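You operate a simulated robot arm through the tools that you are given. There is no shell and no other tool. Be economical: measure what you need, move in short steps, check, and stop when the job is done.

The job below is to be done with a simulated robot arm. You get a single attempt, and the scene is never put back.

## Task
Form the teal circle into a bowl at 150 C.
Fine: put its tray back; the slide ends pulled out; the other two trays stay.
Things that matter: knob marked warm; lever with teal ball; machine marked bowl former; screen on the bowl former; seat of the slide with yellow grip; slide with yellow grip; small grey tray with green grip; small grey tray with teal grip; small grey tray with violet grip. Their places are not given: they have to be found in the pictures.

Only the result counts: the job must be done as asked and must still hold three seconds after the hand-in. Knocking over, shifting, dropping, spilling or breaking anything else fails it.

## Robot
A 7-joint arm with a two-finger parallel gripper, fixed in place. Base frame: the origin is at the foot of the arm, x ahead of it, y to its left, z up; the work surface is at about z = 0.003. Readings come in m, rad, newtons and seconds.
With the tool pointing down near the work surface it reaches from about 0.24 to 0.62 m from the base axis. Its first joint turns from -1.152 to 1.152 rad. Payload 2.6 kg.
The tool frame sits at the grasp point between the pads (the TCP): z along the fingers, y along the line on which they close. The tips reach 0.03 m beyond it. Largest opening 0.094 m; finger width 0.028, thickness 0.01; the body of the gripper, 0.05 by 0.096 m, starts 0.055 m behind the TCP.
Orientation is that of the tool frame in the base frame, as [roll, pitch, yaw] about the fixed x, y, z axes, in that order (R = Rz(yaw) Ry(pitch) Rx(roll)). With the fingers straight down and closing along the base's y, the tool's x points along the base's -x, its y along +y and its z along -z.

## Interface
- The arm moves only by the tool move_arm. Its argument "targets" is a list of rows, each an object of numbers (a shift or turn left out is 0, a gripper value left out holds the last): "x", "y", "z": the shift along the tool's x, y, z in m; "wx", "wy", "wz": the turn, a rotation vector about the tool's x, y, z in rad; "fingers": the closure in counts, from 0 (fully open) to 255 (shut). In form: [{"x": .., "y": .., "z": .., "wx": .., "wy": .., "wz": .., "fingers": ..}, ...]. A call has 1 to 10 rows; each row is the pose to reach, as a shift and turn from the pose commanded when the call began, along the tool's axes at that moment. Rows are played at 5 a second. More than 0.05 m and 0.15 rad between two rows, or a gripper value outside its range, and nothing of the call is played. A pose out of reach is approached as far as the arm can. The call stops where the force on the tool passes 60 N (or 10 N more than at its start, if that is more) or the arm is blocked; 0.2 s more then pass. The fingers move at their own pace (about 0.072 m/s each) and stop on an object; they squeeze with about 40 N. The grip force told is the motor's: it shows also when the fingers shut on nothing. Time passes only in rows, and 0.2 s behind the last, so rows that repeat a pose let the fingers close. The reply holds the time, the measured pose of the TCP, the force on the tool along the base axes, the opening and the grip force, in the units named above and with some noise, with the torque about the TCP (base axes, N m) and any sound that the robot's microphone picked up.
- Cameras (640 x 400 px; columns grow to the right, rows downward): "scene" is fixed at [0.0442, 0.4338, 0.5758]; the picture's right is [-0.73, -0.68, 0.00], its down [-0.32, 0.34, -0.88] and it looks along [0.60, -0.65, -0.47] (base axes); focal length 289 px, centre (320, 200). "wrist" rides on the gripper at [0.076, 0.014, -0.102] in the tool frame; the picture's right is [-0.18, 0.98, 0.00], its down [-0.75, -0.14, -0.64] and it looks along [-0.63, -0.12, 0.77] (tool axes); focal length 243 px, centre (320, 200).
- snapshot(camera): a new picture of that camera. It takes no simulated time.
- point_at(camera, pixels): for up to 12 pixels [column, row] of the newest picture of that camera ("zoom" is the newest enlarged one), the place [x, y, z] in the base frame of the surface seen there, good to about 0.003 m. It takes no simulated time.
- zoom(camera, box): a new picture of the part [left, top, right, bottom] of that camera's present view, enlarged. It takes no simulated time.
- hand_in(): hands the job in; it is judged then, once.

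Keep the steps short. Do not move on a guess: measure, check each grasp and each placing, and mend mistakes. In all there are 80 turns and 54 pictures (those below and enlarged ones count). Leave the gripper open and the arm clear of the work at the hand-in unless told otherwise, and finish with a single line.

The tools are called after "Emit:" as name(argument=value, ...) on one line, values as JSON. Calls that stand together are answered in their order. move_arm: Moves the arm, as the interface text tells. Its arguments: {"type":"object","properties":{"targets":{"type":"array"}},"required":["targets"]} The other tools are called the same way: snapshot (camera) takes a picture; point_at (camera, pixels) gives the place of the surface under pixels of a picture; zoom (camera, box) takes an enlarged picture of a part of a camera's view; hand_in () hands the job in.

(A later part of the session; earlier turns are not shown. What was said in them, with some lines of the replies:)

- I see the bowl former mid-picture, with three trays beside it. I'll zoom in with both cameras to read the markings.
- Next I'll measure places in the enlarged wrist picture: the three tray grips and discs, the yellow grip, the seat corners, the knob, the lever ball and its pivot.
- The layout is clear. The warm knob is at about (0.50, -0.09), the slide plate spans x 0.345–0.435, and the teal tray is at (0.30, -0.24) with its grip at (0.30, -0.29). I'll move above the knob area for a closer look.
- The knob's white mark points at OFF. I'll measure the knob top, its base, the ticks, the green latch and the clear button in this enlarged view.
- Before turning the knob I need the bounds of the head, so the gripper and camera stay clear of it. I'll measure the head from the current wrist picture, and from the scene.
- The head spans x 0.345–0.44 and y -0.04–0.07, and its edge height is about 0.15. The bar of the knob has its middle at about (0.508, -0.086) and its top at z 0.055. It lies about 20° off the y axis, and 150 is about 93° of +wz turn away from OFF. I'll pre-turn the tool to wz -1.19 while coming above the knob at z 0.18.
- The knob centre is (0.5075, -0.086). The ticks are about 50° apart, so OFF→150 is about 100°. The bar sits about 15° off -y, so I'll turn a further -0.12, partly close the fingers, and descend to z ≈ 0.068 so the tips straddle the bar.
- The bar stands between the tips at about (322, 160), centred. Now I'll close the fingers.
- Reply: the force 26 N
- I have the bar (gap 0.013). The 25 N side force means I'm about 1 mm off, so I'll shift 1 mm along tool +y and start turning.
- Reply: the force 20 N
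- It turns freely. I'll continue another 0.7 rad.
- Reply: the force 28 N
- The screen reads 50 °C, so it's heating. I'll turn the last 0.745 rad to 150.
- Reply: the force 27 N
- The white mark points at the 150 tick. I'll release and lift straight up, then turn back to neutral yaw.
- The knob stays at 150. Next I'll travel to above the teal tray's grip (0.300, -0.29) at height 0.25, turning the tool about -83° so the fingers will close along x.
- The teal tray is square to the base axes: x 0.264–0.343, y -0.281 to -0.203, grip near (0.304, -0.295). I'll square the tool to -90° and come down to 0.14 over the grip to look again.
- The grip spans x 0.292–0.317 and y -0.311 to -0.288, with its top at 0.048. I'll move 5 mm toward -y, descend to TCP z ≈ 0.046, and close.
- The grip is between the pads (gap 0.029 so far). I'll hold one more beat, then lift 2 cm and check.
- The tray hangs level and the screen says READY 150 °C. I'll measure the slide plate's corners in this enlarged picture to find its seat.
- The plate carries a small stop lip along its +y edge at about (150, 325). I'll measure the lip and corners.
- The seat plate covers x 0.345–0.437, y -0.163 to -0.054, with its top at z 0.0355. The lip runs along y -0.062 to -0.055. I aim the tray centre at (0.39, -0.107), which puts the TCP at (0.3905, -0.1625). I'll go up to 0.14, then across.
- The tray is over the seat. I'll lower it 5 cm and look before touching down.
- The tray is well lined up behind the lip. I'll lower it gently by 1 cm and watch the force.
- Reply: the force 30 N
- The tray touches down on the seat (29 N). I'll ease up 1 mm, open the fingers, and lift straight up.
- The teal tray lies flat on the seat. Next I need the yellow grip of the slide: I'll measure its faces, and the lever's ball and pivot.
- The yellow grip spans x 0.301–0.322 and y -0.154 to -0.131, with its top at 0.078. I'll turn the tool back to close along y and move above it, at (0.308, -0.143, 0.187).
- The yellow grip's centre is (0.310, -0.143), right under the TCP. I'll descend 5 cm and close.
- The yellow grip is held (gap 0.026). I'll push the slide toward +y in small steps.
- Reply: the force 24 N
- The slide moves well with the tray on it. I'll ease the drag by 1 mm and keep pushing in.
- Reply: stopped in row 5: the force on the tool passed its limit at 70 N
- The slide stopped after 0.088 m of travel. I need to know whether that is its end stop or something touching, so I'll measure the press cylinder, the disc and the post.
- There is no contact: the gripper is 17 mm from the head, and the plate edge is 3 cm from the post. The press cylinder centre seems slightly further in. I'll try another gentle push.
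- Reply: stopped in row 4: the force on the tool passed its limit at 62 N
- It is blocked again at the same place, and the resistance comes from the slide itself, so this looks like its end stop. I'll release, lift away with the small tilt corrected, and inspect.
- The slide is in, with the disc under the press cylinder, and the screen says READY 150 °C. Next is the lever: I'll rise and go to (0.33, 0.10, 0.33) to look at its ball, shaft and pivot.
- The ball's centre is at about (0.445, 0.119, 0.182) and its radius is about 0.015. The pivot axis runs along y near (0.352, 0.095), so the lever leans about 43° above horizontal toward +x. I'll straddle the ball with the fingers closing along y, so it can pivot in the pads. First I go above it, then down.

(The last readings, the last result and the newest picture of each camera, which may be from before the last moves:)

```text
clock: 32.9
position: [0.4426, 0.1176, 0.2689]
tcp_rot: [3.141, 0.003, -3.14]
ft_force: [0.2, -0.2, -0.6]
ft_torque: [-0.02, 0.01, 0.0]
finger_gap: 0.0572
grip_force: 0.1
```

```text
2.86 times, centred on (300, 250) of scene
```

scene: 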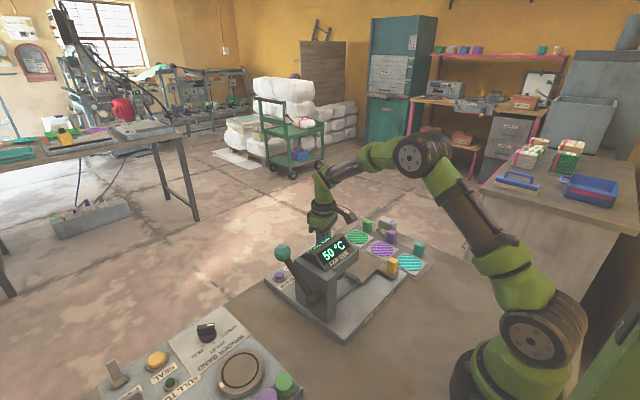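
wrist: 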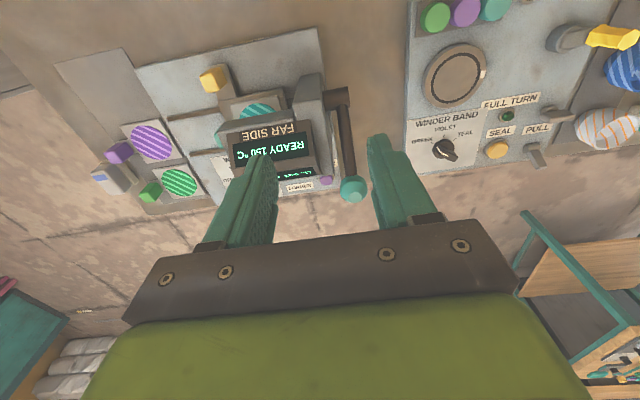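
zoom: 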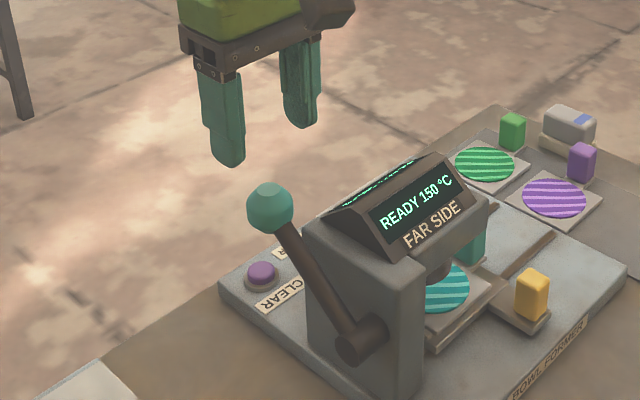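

The fingers are above the ball. I'll descend to TCP z ≈ 0.186 and close gently on it.

Emit:
move_arm(targets=[{"x": -0.002, "y": 0.001, "z": 0.03}, {"x": -0.002, "y": 0.001, "z": 0.06}, {"x": -0.002, "y": 0.001, "z": 0.083}, {"x": -0.002, "y": 0.001, "z": 0.083, "fingers": 255}, {"x": -0.002, "y": 0.001, "z": 0.083, "fingers": 255}, {"x": -0.002, "y": 0.001, "z": 0.083, "fingers": 255}])

Emit:
zoom(camera="scene", box=[230, 180, 370, 320])

```text
clock: 34.3
position: [0.4458, 0.1164, 0.1849]
tcp_rot: [-3.14, 0.003, -3.14]
ft_force: [0.2, -4.4, -5.7]
ft_torque: [-0.04, -0.61, -0.12]
finger_gap: 0.0354
grip_force: 44.7
```

```text
2.86 times, centred on (300, 250) of scene
```

zoom: 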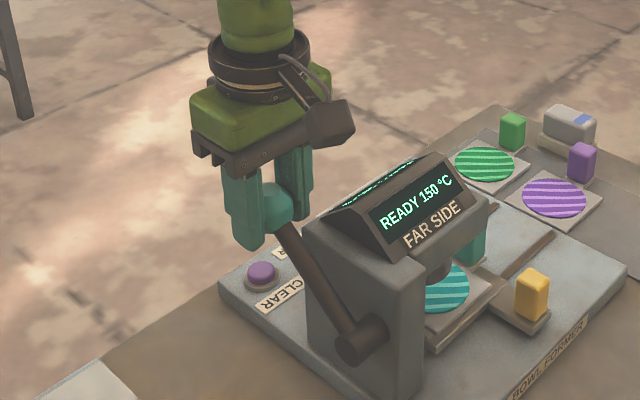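

The ball is held (gap 0.035). I'll try pulling the lever down along its arc by 15°, watching the force.

Emit:
move_arm(targets=[{"x": -0.0038, "z": 0.0041}, {"x": -0.0075, "z": 0.0084}, {"x": -0.0141, "z": 0.0175}, {"x": -0.02, "z": 0.0271}])

```text
clock: 35.0
position: [0.451, 0.1168, 0.18]
tcp_rot: [-3.139, -0.01, 3.133]
ft_force: [-4.8, 0.1, 5.2]
ft_torque: [-0.72, -0.06, 0.05]
finger_gap: 0.0353
grip_force: 44.8
stopped in row 3: the force on the tool passed its limit at 77 N (the readings are from after the stop); the commanded pose is now the measured one
```

It's blocked below after 5 mm, so it must go the other way. I'll try raising it, up and toward -x.

Emit:
move_arm(targets=[{"x": 0.004, "z": -0.0045}, {"x": 0.0083, "z": -0.0089}, {"x": 0.0135, "z": -0.0135}, {"x": 0.0187, "z": -0.0178}])

```text
clock: 36.0
position: [0.4347, 0.118, 0.1962]
tcp_rot: [-3.139, -0.008, 3.136]
ft_force: [22.2, 9.4, -23.2]
ft_torque: [0.17, -0.12, 0.05]
finger_gap: 0.0354
grip_force: 45.1
```

It moves in this direction against about 30 N. I'll continue along the arc.

Emit:
move_arm(targets=[{"x": 0.0056, "z": -0.004}, {"x": 0.0111, "z": -0.0079}, {"x": 0.0171, "z": -0.0113}, {"x": 0.0231, "z": -0.0145}])

Emit:
zoom(camera="scene", box=[230, 180, 370, 320])

```text
clock: 37.0
position: [0.4104, 0.1173, 0.2122]
tcp_rot: [-3.14, -0.008, 3.133]
ft_force: [-0.2, 0.3, 1.0]
ft_torque: [-0.02, -0.01, -0.01]
finger_gap: 0.0003
grip_force: 32.5
```

```text
2.86 times, centred on (300, 250) of scene
```

zoom: 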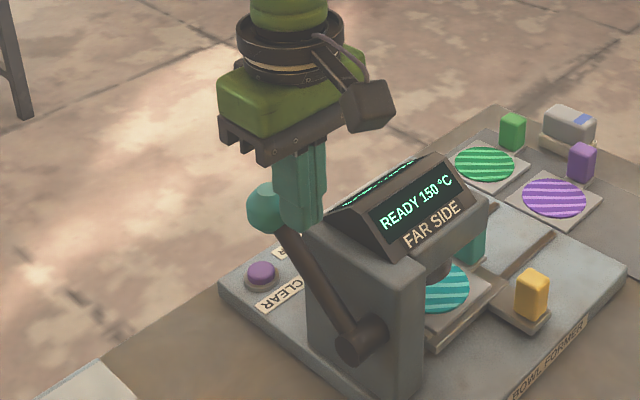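

The fingers slipped off the ball (gap ~0), and the lever seems to have sprung back. I'll measure the ball now to compare with before.

Emit:
point_at(camera="zoom", pixels=[[262, 200], [249, 208], [265, 187], [262, 228], [300, 258], [330, 305], [355, 345], [440, 262], [430, 272], [448, 285]])

```text
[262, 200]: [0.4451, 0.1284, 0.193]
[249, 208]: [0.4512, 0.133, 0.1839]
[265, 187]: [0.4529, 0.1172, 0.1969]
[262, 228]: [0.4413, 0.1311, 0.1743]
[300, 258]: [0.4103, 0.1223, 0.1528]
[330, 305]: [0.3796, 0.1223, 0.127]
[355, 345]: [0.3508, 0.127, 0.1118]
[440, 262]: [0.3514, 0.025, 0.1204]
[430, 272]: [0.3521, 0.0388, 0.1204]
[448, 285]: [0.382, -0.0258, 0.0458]
```

The ball is back at its original place, so that test didn't settle anything. The closed fingertips now sit in the corner between the shaft's top and the ball, so I can push firmly down along the arc without relying on friction. I'll try slow steps.

Emit:
move_arm(targets=[{"x": -0.002, "z": 0.002, "fingers": 255}, {"x": -0.004, "z": 0.004}, {"x": -0.006, "z": 0.006}, {"x": -0.008, "z": 0.008}, {"x": -0.01, "z": 0.01}, {"x": -0.012, "z": 0.012}, {"x": -0.012, "z": 0.012}])

```text
clock: 38.6
position: [0.421, 0.1177, 0.1992]
tcp_rot: [-3.141, -0.01, 3.131]
ft_force: [-1.6, -0.3, -0.7]
ft_torque: [-0.02, 0.05, 0.0]
finger_gap: 0.0
grip_force: 32.6
```

There's almost no force, so either there's no contact yet or the lever moves freely. I'll look.

Emit:
zoom(camera="scene", box=[240, 200, 380, 310])

```text
3.64 times, centred on (310, 255) of scene
```

zoom: 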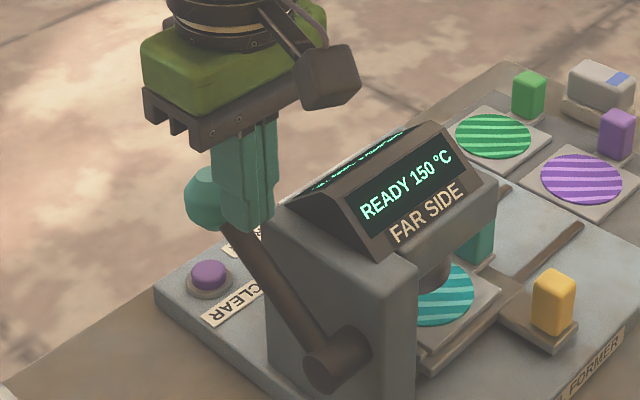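

The ball has moved from scene (283, 253) to about (279, 254), so the lever does go down with little force. I'll continue along the arc.

Emit:
move_arm(targets=[{"x": -0.004, "z": 0.0054}, {"x": -0.0081, "z": 0.0108}, {"x": -0.0116, "z": 0.0165}, {"x": -0.0151, "z": 0.0223}, {"x": -0.0151, "z": 0.0223}])

Emit:
zoom(camera="scene", box=[240, 200, 380, 310])

```text
clock: 39.8
position: [0.4373, 0.1183, 0.1773]
tcp_rot: [-3.14, -0.007, 3.133]
ft_force: [-2.2, 0.9, 0.0]
ft_torque: [0.02, 0.07, 0.02]
finger_gap: 0.0
grip_force: 33.3
```

```text
3.64 times, centred on (310, 255) of scene
```

zoom: 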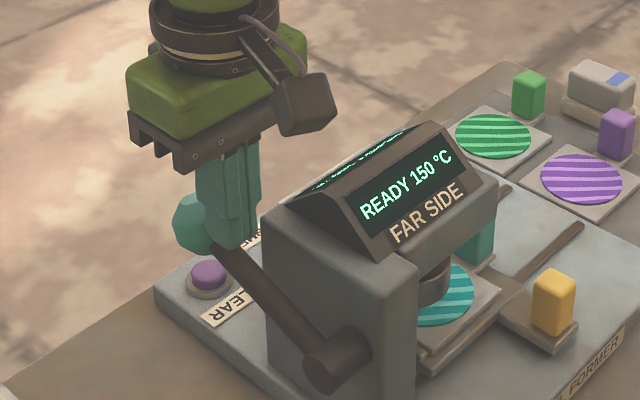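

The press cylinder is descending onto the teal disc, lined up with it, at only 2 N. I'll continue down.

Emit:
move_arm(targets=[{"x": -0.0055, "z": 0.0125}, {"x": -0.0101, "z": 0.025}, {"x": -0.0116, "z": 0.0316}, {"x": -0.0131, "z": 0.0382}, {"x": -0.0131, "z": 0.0382}])

Emit:
zoom(camera="scene", box=[240, 200, 380, 310])

```text
clock: 41.0
position: [0.4494, 0.117, 0.1401]
tcp_rot: [-3.14, -0.006, 3.133]
ft_force: [-2.5, 0.3, 1.3]
ft_torque: [0.03, 0.04, -0.02]
finger_gap: 0.0
grip_force: 32.9
```

```text
3.64 times, centred on (310, 255) of scene
```

zoom: 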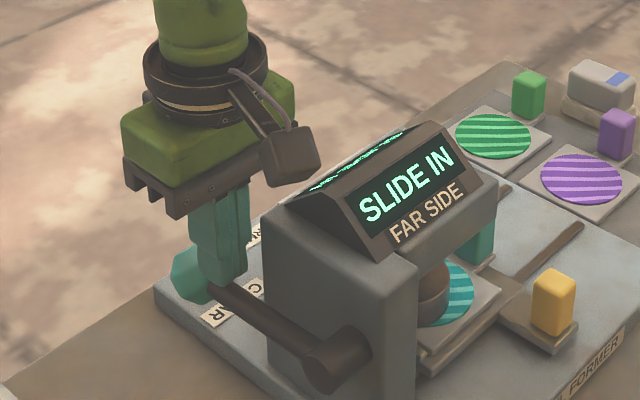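

The screen now says "SLIDE IN", which is probably a request that the slide be fully in. I won't press further. I'll back the fingers up and see whether the lever returns by itself.

Emit:
move_arm(targets=[{"x": 0.004, "z": -0.03}, {"x": 0.01, "z": -0.06}, {"x": 0.02, "z": -0.1}, {"x": 0.02, "z": -0.14}, {"x": 0.02, "z": -0.17, "fingers": 100}])

Emit:
snapshot(camera="scene")

```text
clock: 42.2
position: [0.4306, 0.1177, 0.3081]
tcp_rot: [-3.141, -0.009, 3.134]
ft_force: [0.1, 0.0, 0.3]
ft_torque: [-0.04, 0.02, 0.01]
finger_gap: 0.0534
grip_force: 0.1
```

```text
14 pictures are left
```

scene: 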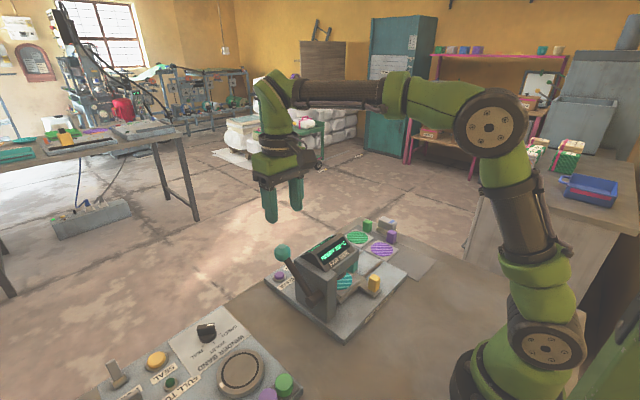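

The lever sprang back up. I'll read the screen and check the disc.

Emit:
zoom(camera="scene", box=[290, 225, 390, 305])

```text
5.00 times, centred on (340, 265) of scene
```

zoom: 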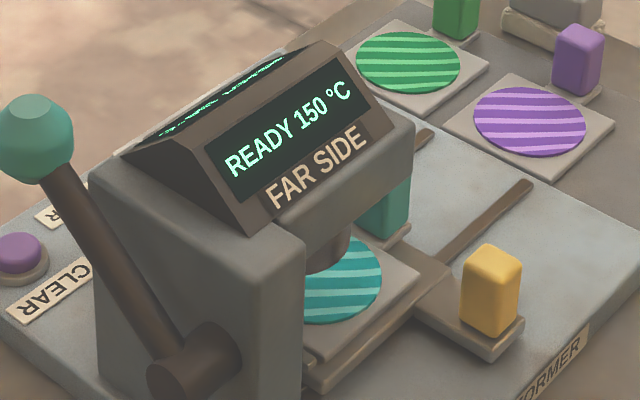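

READY 150 °C again and the disc is still flat, so the slide has to go further in. I'll measure where the slide is now, and what lies between it and the post.

Emit:
point_at(camera="zoom", pixels=[[490, 250], [480, 290], [510, 300], [475, 315], [308, 385], [445, 262], [400, 345], [320, 355], [315, 340], [410, 210], [415, 130], [388, 195]])

```text
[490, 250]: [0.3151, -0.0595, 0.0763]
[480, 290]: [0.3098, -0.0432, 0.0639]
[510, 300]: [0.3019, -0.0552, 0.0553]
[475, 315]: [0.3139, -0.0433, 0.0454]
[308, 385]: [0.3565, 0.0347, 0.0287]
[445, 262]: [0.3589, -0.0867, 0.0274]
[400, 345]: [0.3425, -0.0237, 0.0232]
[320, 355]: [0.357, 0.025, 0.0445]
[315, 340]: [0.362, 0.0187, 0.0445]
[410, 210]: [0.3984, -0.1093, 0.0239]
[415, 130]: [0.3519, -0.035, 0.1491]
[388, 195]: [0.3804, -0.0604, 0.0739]
```

The slide has gone in 88 mm; the cylinder is at y ≈ 0.003 and the disc centre at about -0.015. I'll push the slide again, this time with closed fingers on the -y face of the yellow grip, keeping the hand further from the head. First I travel to above (0.309, -0.10).

Emit:
move_arm(targets=[{"x": 0.02, "y": -0.036, "fingers": 255}, {"x": 0.04, "y": -0.072}, {"x": 0.06, "y": -0.108}, {"x": 0.08, "y": -0.145}, {"x": 0.1, "y": -0.181}, {"x": 0.1216, "y": -0.2177}, {"x": 0.1216, "y": -0.2177, "z": 0.04}, {"x": 0.1216, "y": -0.2177, "z": 0.09}, {"x": 0.1216, "y": -0.2177, "z": 0.14}, {"x": 0.1216, "y": -0.2177, "z": 0.19}])

```text
clock: 44.4
position: [0.3051, -0.0979, 0.1214]
tcp_rot: [-3.14, -0.009, 3.134]
ft_force: [0.4, -0.5, -0.6]
ft_torque: [0.0, 0.0, 0.02]
finger_gap: 0.0
grip_force: 33.2
```

I'm behind the yellow grip. I'll descend to z ≈ 0.08 and push toward +y slowly.

Emit:
move_arm(targets=[{"x": -0.004, "z": 0.02}, {"x": -0.004, "z": 0.042}, {"x": -0.004, "y": 0.01, "z": 0.042}, {"x": -0.004, "y": 0.018, "z": 0.042}, {"x": -0.004, "y": 0.022, "z": 0.042}, {"x": -0.004, "y": 0.025, "z": 0.042}, {"x": -0.004, "y": 0.028, "z": 0.042}])

```text
clock: 46.0
position: [0.3097, -0.0708, 0.0791]
tcp_rot: [-3.14, -0.009, 3.132]
ft_force: [-1.2, -0.2, -0.5]
ft_torque: [-0.05, 0.01, 0.0]
finger_gap: 0.0
grip_force: 33.6
```

Emit:
move_arm(targets=[{"y": 0.003}, {"y": 0.006}, {"y": 0.009}, {"y": 0.012}, {"y": 0.015}, {"y": 0.018}, {"y": 0.021}])

Emit:
zoom(camera="scene", box=[290, 225, 390, 305])

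```text
clock: 47.6
position: [0.3093, -0.0557, 0.0786]
tcp_rot: [-3.139, -0.01, 3.118]
ft_force: [-11.3, -41.8, 5.7]
ft_torque: [2.9, -0.96, -1.47]
finger_gap: 0.0
grip_force: 32.6
```

```text
5.00 times, centred on (340, 265) of scene
```

zoom: 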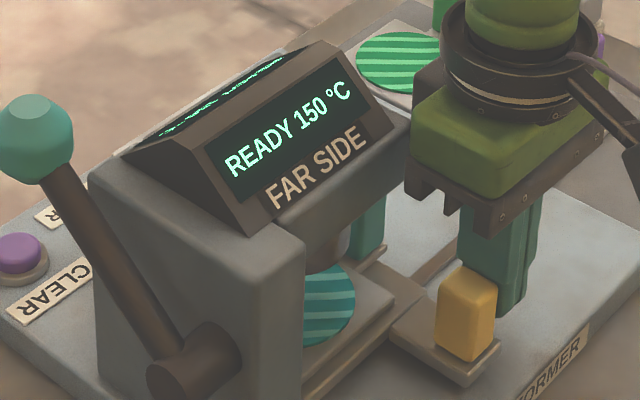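

The slide has moved about 2 cm further in and now pushes back with 42 N, so that's the true end stop. The disc sits under the cylinder. I'll back off and rise.

Emit:
move_arm(targets=[{"y": -0.015}, {"y": -0.03}, {"y": -0.03, "z": -0.045}, {"y": -0.03, "z": -0.09}, {"y": -0.03, "z": -0.13}, {"y": -0.03, "z": -0.17}, {"x": -0.004, "y": -0.03, "z": -0.2}])

Emit:
point_at(camera="zoom", pixels=[[460, 275], [465, 340], [352, 300], [320, 340], [393, 300], [330, 250], [375, 220], [392, 140]])

```text
clock: 49.2
position: [0.3156, -0.0814, 0.2766]
tcp_rot: [-3.141, -0.009, 3.134]
ft_force: [0.3, -0.3, 0.3]
ft_torque: [-0.03, 0.02, -0.02]
finger_gap: 0.0
grip_force: 33.2
```

```text
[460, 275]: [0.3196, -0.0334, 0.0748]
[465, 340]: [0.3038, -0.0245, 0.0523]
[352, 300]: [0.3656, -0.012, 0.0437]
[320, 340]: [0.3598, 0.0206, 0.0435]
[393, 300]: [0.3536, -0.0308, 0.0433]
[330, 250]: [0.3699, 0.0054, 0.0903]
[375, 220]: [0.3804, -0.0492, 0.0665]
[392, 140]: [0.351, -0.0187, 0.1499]
```

The slide travelled 0.107 m in total, and the disc centre is now at about y 0.005, directly under the cylinder. I return to the corner between the lever's shaft and ball, staying over the head at a safe height.

Emit:
move_arm(targets=[{"x": -0.018, "y": 0.04}, {"x": -0.036, "y": 0.08}, {"x": -0.054, "y": 0.12}, {"x": -0.072, "y": 0.16}, {"x": -0.091, "y": 0.1985}, {"x": -0.091, "y": 0.1985, "z": 0.03}, {"x": -0.091, "y": 0.1985, "z": 0.064}])

```text
clock: 50.8
position: [0.4067, 0.1175, 0.2144]
tcp_rot: [-3.139, -0.008, 3.13]
ft_force: [-0.2, -0.7, -0.7]
ft_torque: [0.04, 0.01, -0.04]
finger_gap: 0.0001
grip_force: 32.7
```

I'm in position. I'll push the lever down along the same arc as before.

Emit:
move_arm(targets=[{"x": -0.007, "z": 0.0075}, {"x": -0.014, "z": 0.015}, {"x": -0.0195, "z": 0.022}, {"x": -0.025, "z": 0.0295}, {"x": -0.0306, "z": 0.037}, {"x": -0.036, "z": 0.05}, {"x": -0.04, "z": 0.062}, {"x": -0.0427, "z": 0.0743}, {"x": -0.0427, "z": 0.0743}])

Emit:
zoom(camera="scene", box=[250, 210, 390, 310])

```text
clock: 52.8
position: [0.4493, 0.1158, 0.1393]
tcp_rot: [-3.14, -0.007, 3.132]
ft_force: [-1.1, -0.8, 1.6]
ft_torque: [-0.03, 0.02, 0.0]
finger_gap: 0.0001
grip_force: 33.0
```

```text
4.00 times, centred on (320, 260) of scene
```

zoom: 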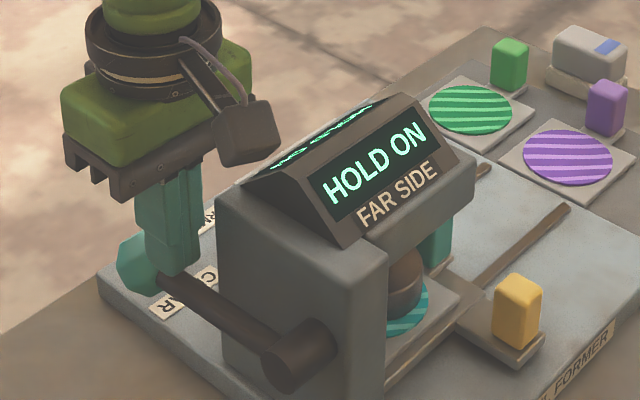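

The screen says HOLD ON, so I'll keep the lever down for about 2 s and read again.

Emit:
move_arm(targets=[{}, {}, {}, {}, {}, {}, {}, {}, {}, {}])

Emit:
zoom(camera="scene", box=[250, 210, 390, 310])

```text
clock: 55.0
position: [0.4497, 0.117, 0.14]
tcp_rot: [-3.139, -0.007, 3.133]
ft_force: [-0.6, 0.0, 1.8]
ft_torque: [0.0, 0.0, -0.02]
finger_gap: 0.0004
grip_force: 33.7
```

```text
4.00 times, centred on (320, 260) of scene
```

zoom: 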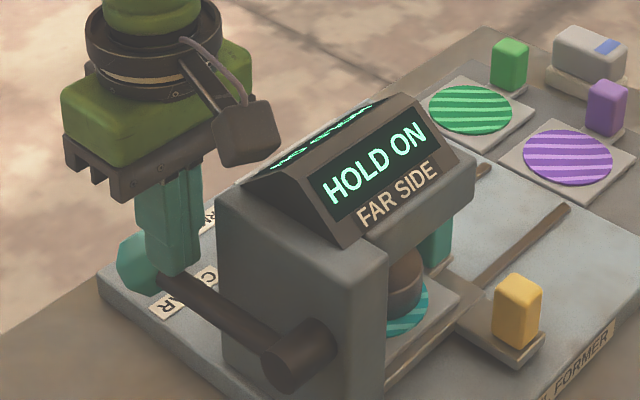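

Still HOLD ON. I'll keep holding and listen for a sound.

Emit:
move_arm(targets=[{}, {}, {}, {}, {}, {}, {}, {}, {}, {}])

Emit:
zoom(camera="scene", box=[250, 210, 390, 310])

```text
clock: 57.2
position: [0.4487, 0.1176, 0.138]
tcp_rot: [-3.14, -0.009, 3.132]
ft_force: [-0.3, 0.3, 1.9]
ft_torque: [0.0, 0.0, 0.04]
finger_gap: 0.0
grip_force: 32.8
```

```text
4.00 times, centred on (320, 260) of scene
```

zoom: 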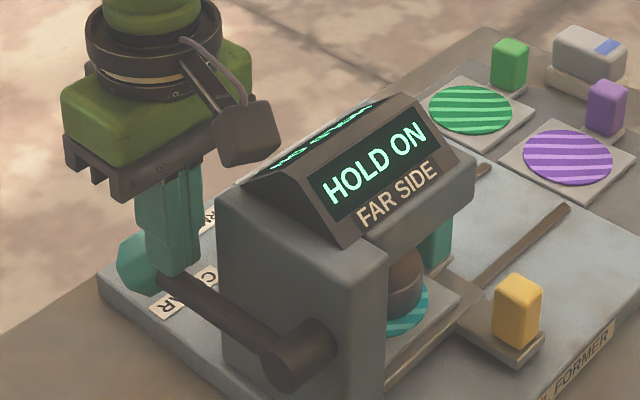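

Still HOLD ON with only 2 N, so the lever may not be fully down yet. I'll push further toward its stop in small steps.

Emit:
move_arm(targets=[{"x": -0.001, "z": 0.006}, {"x": -0.002, "z": 0.012}, {"x": -0.002, "z": 0.018}, {"x": -0.002, "z": 0.024}, {"x": -0.001, "z": 0.03}])

```text
clock: 57.9
position: [0.45, 0.1181, 0.1311]
tcp_rot: [3.139, -0.009, 3.13]
ft_force: [-12.3, -3.0, 18.4]
ft_torque: [-0.23, 0.09, 0.14]
finger_gap: 0.0001
grip_force: 33.1
stopped in row 3: the force on the tool passed its limit at 71 N (the readings are from after the stop); the commanded pose is now the measured one
```

It reached the stop about 7 mm lower, and I'm now pressing with about 20 N. I'll hold for 2 s and read.

Emit:
move_arm(targets=[{}, {}, {}, {}, {}, {}, {}, {}, {}, {}])

Emit:
zoom(camera="scene", box=[250, 210, 390, 310])

```text
clock: 60.1
position: [0.4514, 0.1172, 0.1306]
tcp_rot: [3.141, -0.011, 3.13]
ft_force: [-18.0, -5.4, 31.2]
ft_torque: [-0.07, 0.11, -0.22]
finger_gap: 0.0001
grip_force: 33.1
```

```text
4.00 times, centred on (320, 260) of scene
```

zoom: 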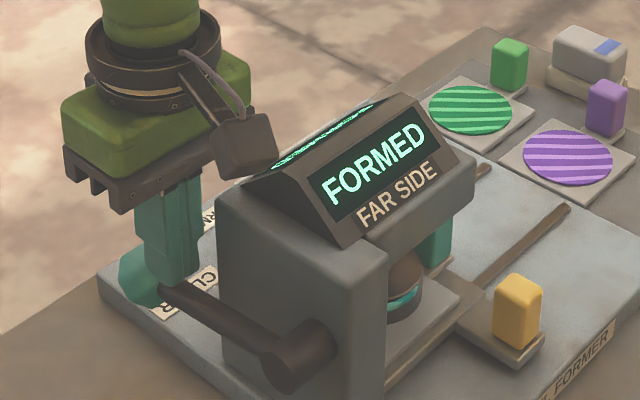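

The screen reads FORMED. I'll let the lever come back up by retreating the fingers upward.

Emit:
move_arm(targets=[{"x": 0.002, "z": -0.02}, {"x": 0.006, "z": -0.045}, {"x": 0.014, "z": -0.075}, {"x": 0.024, "z": -0.11}, {"x": 0.03, "z": -0.15}, {"x": 0.04, "z": -0.18}])

Emit:
move_arm(targets=[{"x": 0.017, "y": -0.035, "fingers": 0}, {"x": 0.034, "y": -0.07}, {"x": 0.051, "y": -0.105}, {"x": 0.068, "y": -0.14}, {"x": 0.085, "y": -0.175}, {"x": 0.103, "y": -0.193}])

Emit:
zoom(camera="scene", box=[260, 200, 420, 310])

```text
clock: 61.5
position: [0.4135, 0.1158, 0.3112]
tcp_rot: [3.14, -0.011, 3.129]
ft_force: [-0.1, 0.8, 0.4]
ft_torque: [0.05, 0.03, 0.01]
finger_gap: 0.0
grip_force: 32.6
```

```text
clock: 62.9
position: [0.3061, -0.0768, 0.3102]
tcp_rot: [-3.141, -0.011, 3.131]
ft_force: [0.1, 0.1, -0.2]
ft_torque: [-0.02, -0.01, -0.02]
finger_gap: 0.0941
grip_force: 0.1
```

```text
3.64 times, centred on (340, 255) of scene
```

zoom: 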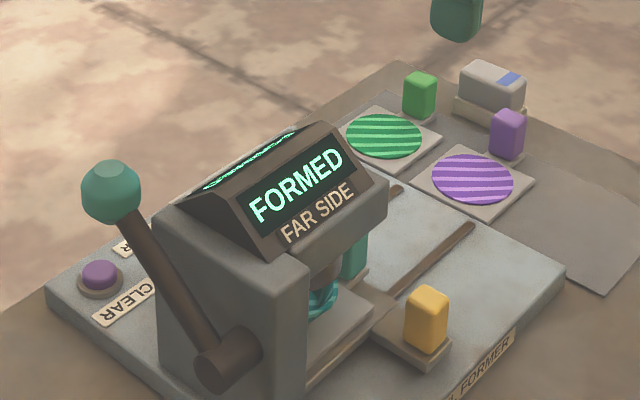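

The lever is up, the bowl is formed, and FORMED is still shown. To pull the slide out I'll hook the wide-open +y finger behind the yellow grip (its +y face is at -0.0245). I descend at TCP y -0.066, which keeps the hand clear of the head.

Emit:
move_arm(targets=[{"x": -0.003, "y": 0.0105, "z": 0.02, "wz": -0.01}, {"x": -0.003, "y": 0.0105, "z": 0.065, "wz": -0.01}, {"x": -0.003, "y": 0.0105, "z": 0.11, "wz": -0.01}, {"x": -0.003, "y": 0.0105, "z": 0.15, "wz": -0.01}, {"x": -0.003, "y": 0.0105, "z": 0.19, "wz": -0.01}, {"x": -0.003, "y": 0.0105, "z": 0.215, "wz": -0.01}, {"x": -0.003, "y": 0.0105, "z": 0.231, "wz": -0.01}])

```text
clock: 64.5
position: [0.3081, -0.0641, 0.0802]
tcp_rot: [3.141, -0.008, 3.14]
ft_force: [0.1, -0.1, -0.1]
ft_torque: [0.01, 0.01, 0.0]
finger_gap: 0.094
grip_force: 0.0
```

Down without any contact. Now I pull toward -y in 1 cm steps.

Emit:
move_arm(targets=[{"y": -0.01}, {"y": -0.02}, {"y": -0.03}, {"y": -0.04}, {"y": -0.05}, {"y": -0.06}, {"y": -0.07}, {"y": -0.08}])

Emit:
zoom(camera="scene", box=[300, 200, 440, 300])

```text
clock: 66.3
position: [0.3084, -0.1449, 0.0797]
tcp_rot: [3.139, -0.009, 3.14]
ft_force: [0.1, 1.1, 0.5]
ft_torque: [0.04, -0.03, -0.02]
finger_gap: 0.094
grip_force: 0.0
```

```text
4.00 times, centred on (370, 250) of scene
```

zoom: 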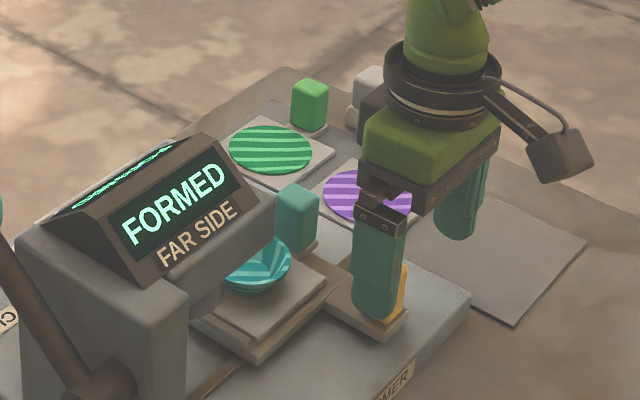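

The bowl sits on its tray as the slide comes out. I'll continue gently to the outer stop.

Emit:
move_arm(targets=[{"y": -0.008}, {"y": -0.016}, {"y": -0.024}, {"y": -0.029}, {"y": -0.032}, {"y": -0.035}, {"y": -0.037}])

```text
clock: 67.9
position: [0.3089, -0.1779, 0.0797]
tcp_rot: [3.137, -0.011, 3.141]
ft_force: [-2.2, 14.4, 6.1]
ft_torque: [0.28, -0.19, 0.18]
finger_gap: 0.094
grip_force: 0.0
```

14 N at the same place as at the start, so the slide is fully out. I'll back off, rise, and turn the tool to close along x above the tray's grip.

Emit:
move_arm(targets=[{"y": 0.008}, {"y": 0.008, "z": -0.04}, {"y": 0.008, "z": -0.08}, {"y": 0.008, "z": -0.12}])

Emit:
move_arm(targets=[{"x": -0.008, "y": 0.001, "wz": -0.149, "fingers": 100}, {"x": -0.016, "y": 0.002, "wz": -0.298}, {"x": -0.024, "y": 0.003, "wz": -0.447}, {"x": -0.033, "y": 0.004, "wz": -0.596}, {"x": -0.041, "y": 0.005, "wz": -0.745}, {"x": -0.049, "y": 0.006, "wz": -0.894}, {"x": -0.057, "y": 0.006, "wz": -1.043}, {"x": -0.066, "y": 0.006, "wz": -1.192}, {"x": -0.074, "y": 0.006, "wz": -1.341}, {"x": -0.082, "y": 0.006, "wz": -1.49}])

Emit:
move_arm(targets=[{"wz": -0.08}, {"wz": -0.08, "z": 0.02}])

Emit:
zoom(camera="scene", box=[330, 200, 430, 290])

```text
clock: 68.9
position: [0.309, -0.1713, 0.2001]
tcp_rot: [-3.14, -0.011, 3.14]
ft_force: [-0.6, 0.2, 0.3]
ft_torque: [-0.03, 0.02, 0.0]
finger_gap: 0.0941
grip_force: 0.1
```

```text
clock: 71.1
position: [0.3927, -0.168, 0.1992]
tcp_rot: [3.133, 0.0, -1.65]
ft_force: [0.1, -0.6, -0.1]
ft_torque: [0.02, 0.01, 0.02]
finger_gap: 0.0573
grip_force: 0.1
```

```text
clock: 71.7
position: [0.3922, -0.1681, 0.1798]
tcp_rot: [3.133, 0.002, -1.573]
ft_force: [-0.2, 0.6, 0.0]
ft_torque: [0.01, -0.01, 0.01]
finger_gap: 0.0571
grip_force: 0.1
```

```text
4.44 times, centred on (380, 245) of scene
```

zoom: 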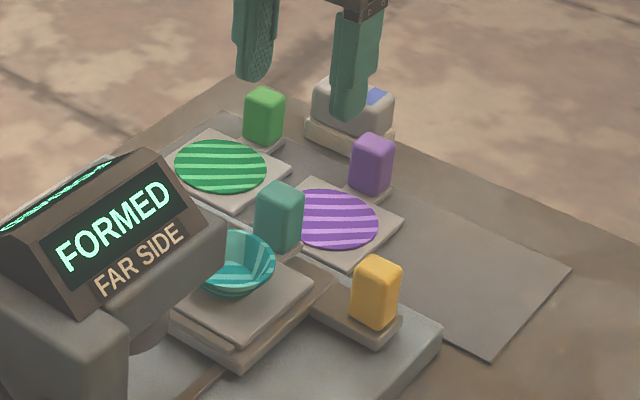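

Emit:
point_at(camera="zoom", pixels=[[285, 187], [265, 225], [293, 228], [280, 247], [258, 190], [300, 200], [312, 285], [240, 345], [362, 290], [378, 262], [240, 330], [302, 240]])

```text
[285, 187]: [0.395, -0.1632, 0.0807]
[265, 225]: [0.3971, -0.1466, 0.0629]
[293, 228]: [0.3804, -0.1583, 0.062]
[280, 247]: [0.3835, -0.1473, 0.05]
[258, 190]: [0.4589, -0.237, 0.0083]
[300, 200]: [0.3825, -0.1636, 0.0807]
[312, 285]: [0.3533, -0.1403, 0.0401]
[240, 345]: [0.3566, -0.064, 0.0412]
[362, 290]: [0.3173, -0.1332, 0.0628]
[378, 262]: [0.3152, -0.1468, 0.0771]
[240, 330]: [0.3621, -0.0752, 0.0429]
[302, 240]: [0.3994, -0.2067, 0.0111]
```

The tray's grip is at about (0.392, -0.158), with its top at 0.081. I shift 1 cm toward +y, descend to z 0.08, and close.

Emit:
move_arm(targets=[{"x": -0.0095, "z": 0.03, "wx": 0.0085}, {"x": -0.0095, "z": 0.065, "wx": 0.0085}, {"x": -0.0095, "z": 0.1, "wx": 0.0085}, {"x": -0.0095, "z": 0.1, "wx": 0.0085, "fingers": 255}, {"x": -0.0095, "z": 0.1, "wx": 0.0085, "fingers": 255}, {"x": -0.0095, "z": 0.1, "wx": 0.0085, "fingers": 255}, {"x": -0.0095, "z": 0.1, "wx": 0.0085, "fingers": 255}])

```text
clock: 73.3
position: [0.3898, -0.1582, 0.0801]
tcp_rot: [3.14, 0.002, -1.573]
ft_force: [-0.6, 0.4, -0.8]
ft_torque: [0.02, 0.01, 0.01]
finger_gap: 0.0292
grip_force: 39.7
```

The grip is held (gap 0.029). I'll lift straight up 6 cm, slowly.

Emit:
move_arm(targets=[{"z": -0.005}, {"z": -0.015}, {"z": -0.03}, {"z": -0.045}, {"z": -0.06}, {"z": -0.06}])

Emit:
move_arm(targets=[{"x": 0.012, "y": 0.007}, {"x": 0.032, "y": 0.0195}, {"x": 0.053, "y": 0.0325}, {"x": 0.075, "y": 0.0455}, {"x": 0.096, "y": 0.0585}, {"x": 0.116, "y": 0.071}, {"x": 0.131, "y": 0.08}, {"x": 0.141, "y": 0.086}, {"x": 0.141, "y": 0.086}])

Emit:
zoom(camera="scene", box=[340, 190, 450, 290])

```text
clock: 74.7
position: [0.391, -0.157, 0.138]
tcp_rot: [3.141, 0.002, -1.573]
ft_force: [0.3, 0.0, -1.8]
ft_torque: [-0.05, -0.01, -0.01]
finger_gap: 0.0292
grip_force: 40.1
```

```text
clock: 76.7
position: [0.3061, -0.2985, 0.1405]
tcp_rot: [3.141, 0.001, -1.572]
ft_force: [0.2, 0.5, -1.1]
ft_torque: [-0.04, 0.02, 0.01]
finger_gap: 0.0291
grip_force: 39.7
```

```text
4.00 times, centred on (395, 240) of scene
```

zoom: 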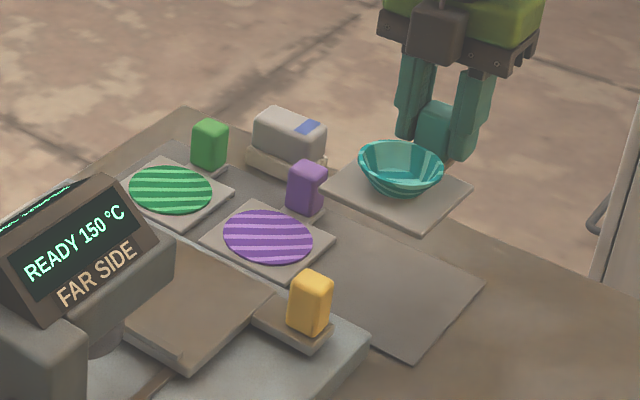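

The bowl sits safely on its tray above its home. I'll lower it slowly toward the original height (TCP z 0.047).

Emit:
move_arm(targets=[{"y": 0.001, "z": 0.02}, {"y": 0.001, "z": 0.045}, {"y": 0.001, "z": 0.065}, {"y": 0.001, "z": 0.08}, {"y": 0.001, "z": 0.087}, {"y": 0.001, "z": 0.09}, {"y": 0.001, "z": 0.092}])

```text
clock: 78.3
position: [0.3022, -0.2985, 0.0474]
tcp_rot: [3.14, 0.001, -1.574]
ft_force: [0.3, 0.1, -1.2]
ft_torque: [-0.04, 0.01, -0.01]
finger_gap: 0.0293
grip_force: 39.9
```

Not touching yet (force -1 N). I'll go down a few more millimetres in 1 mm steps.

Emit:
move_arm(targets=[{"z": 0.001}, {"z": 0.002}, {"z": 0.002}])

```text
clock: 79.1
position: [0.3034, -0.2987, 0.0464]
tcp_rot: [-3.141, -0.002, -1.573]
ft_force: [-6.2, 5.7, 30.1]
ft_torque: [0.05, -0.02, 0.05]
finger_gap: 0.0293
grip_force: 39.6
```

Touchdown (30 N). I'll ease up 1 mm, open, and rise straight up clear.

Emit:
move_arm(targets=[{"z": -0.001}, {"z": -0.001, "fingers": 110}, {"z": -0.001, "fingers": 110}, {"z": -0.03}, {"z": -0.07}, {"z": -0.11}, {"z": -0.15}, {"z": -0.19, "fingers": 0}, {"z": -0.22, "fingers": 0}])

Emit:
zoom(camera="scene", box=[260, 200, 440, 320])

```text
clock: 81.1
position: [0.3044, -0.2984, 0.2642]
tcp_rot: [-3.141, 0.002, -1.573]
ft_force: [0.1, 0.3, 0.3]
ft_torque: [-0.03, -0.01, -0.03]
finger_gap: 0.0936
grip_force: 0.0
```

```text
3.33 times, centred on (350, 260) of scene
5 turns are left
```

zoom: 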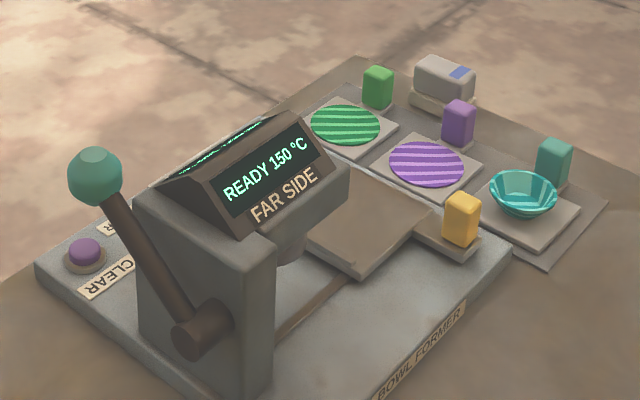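

The bowl is on its tray in its original place, the slide is out, the other two trays are untouched, and the gripper is open and clear. I'm handing in.

Emit:
hand_in()

```text
The job is handed in.
```

The teal circle was formed into a bowl at 150 °C; its tray is back in place, the slide is pulled out, the other two trays were not moved, and the warm knob was left at 150.
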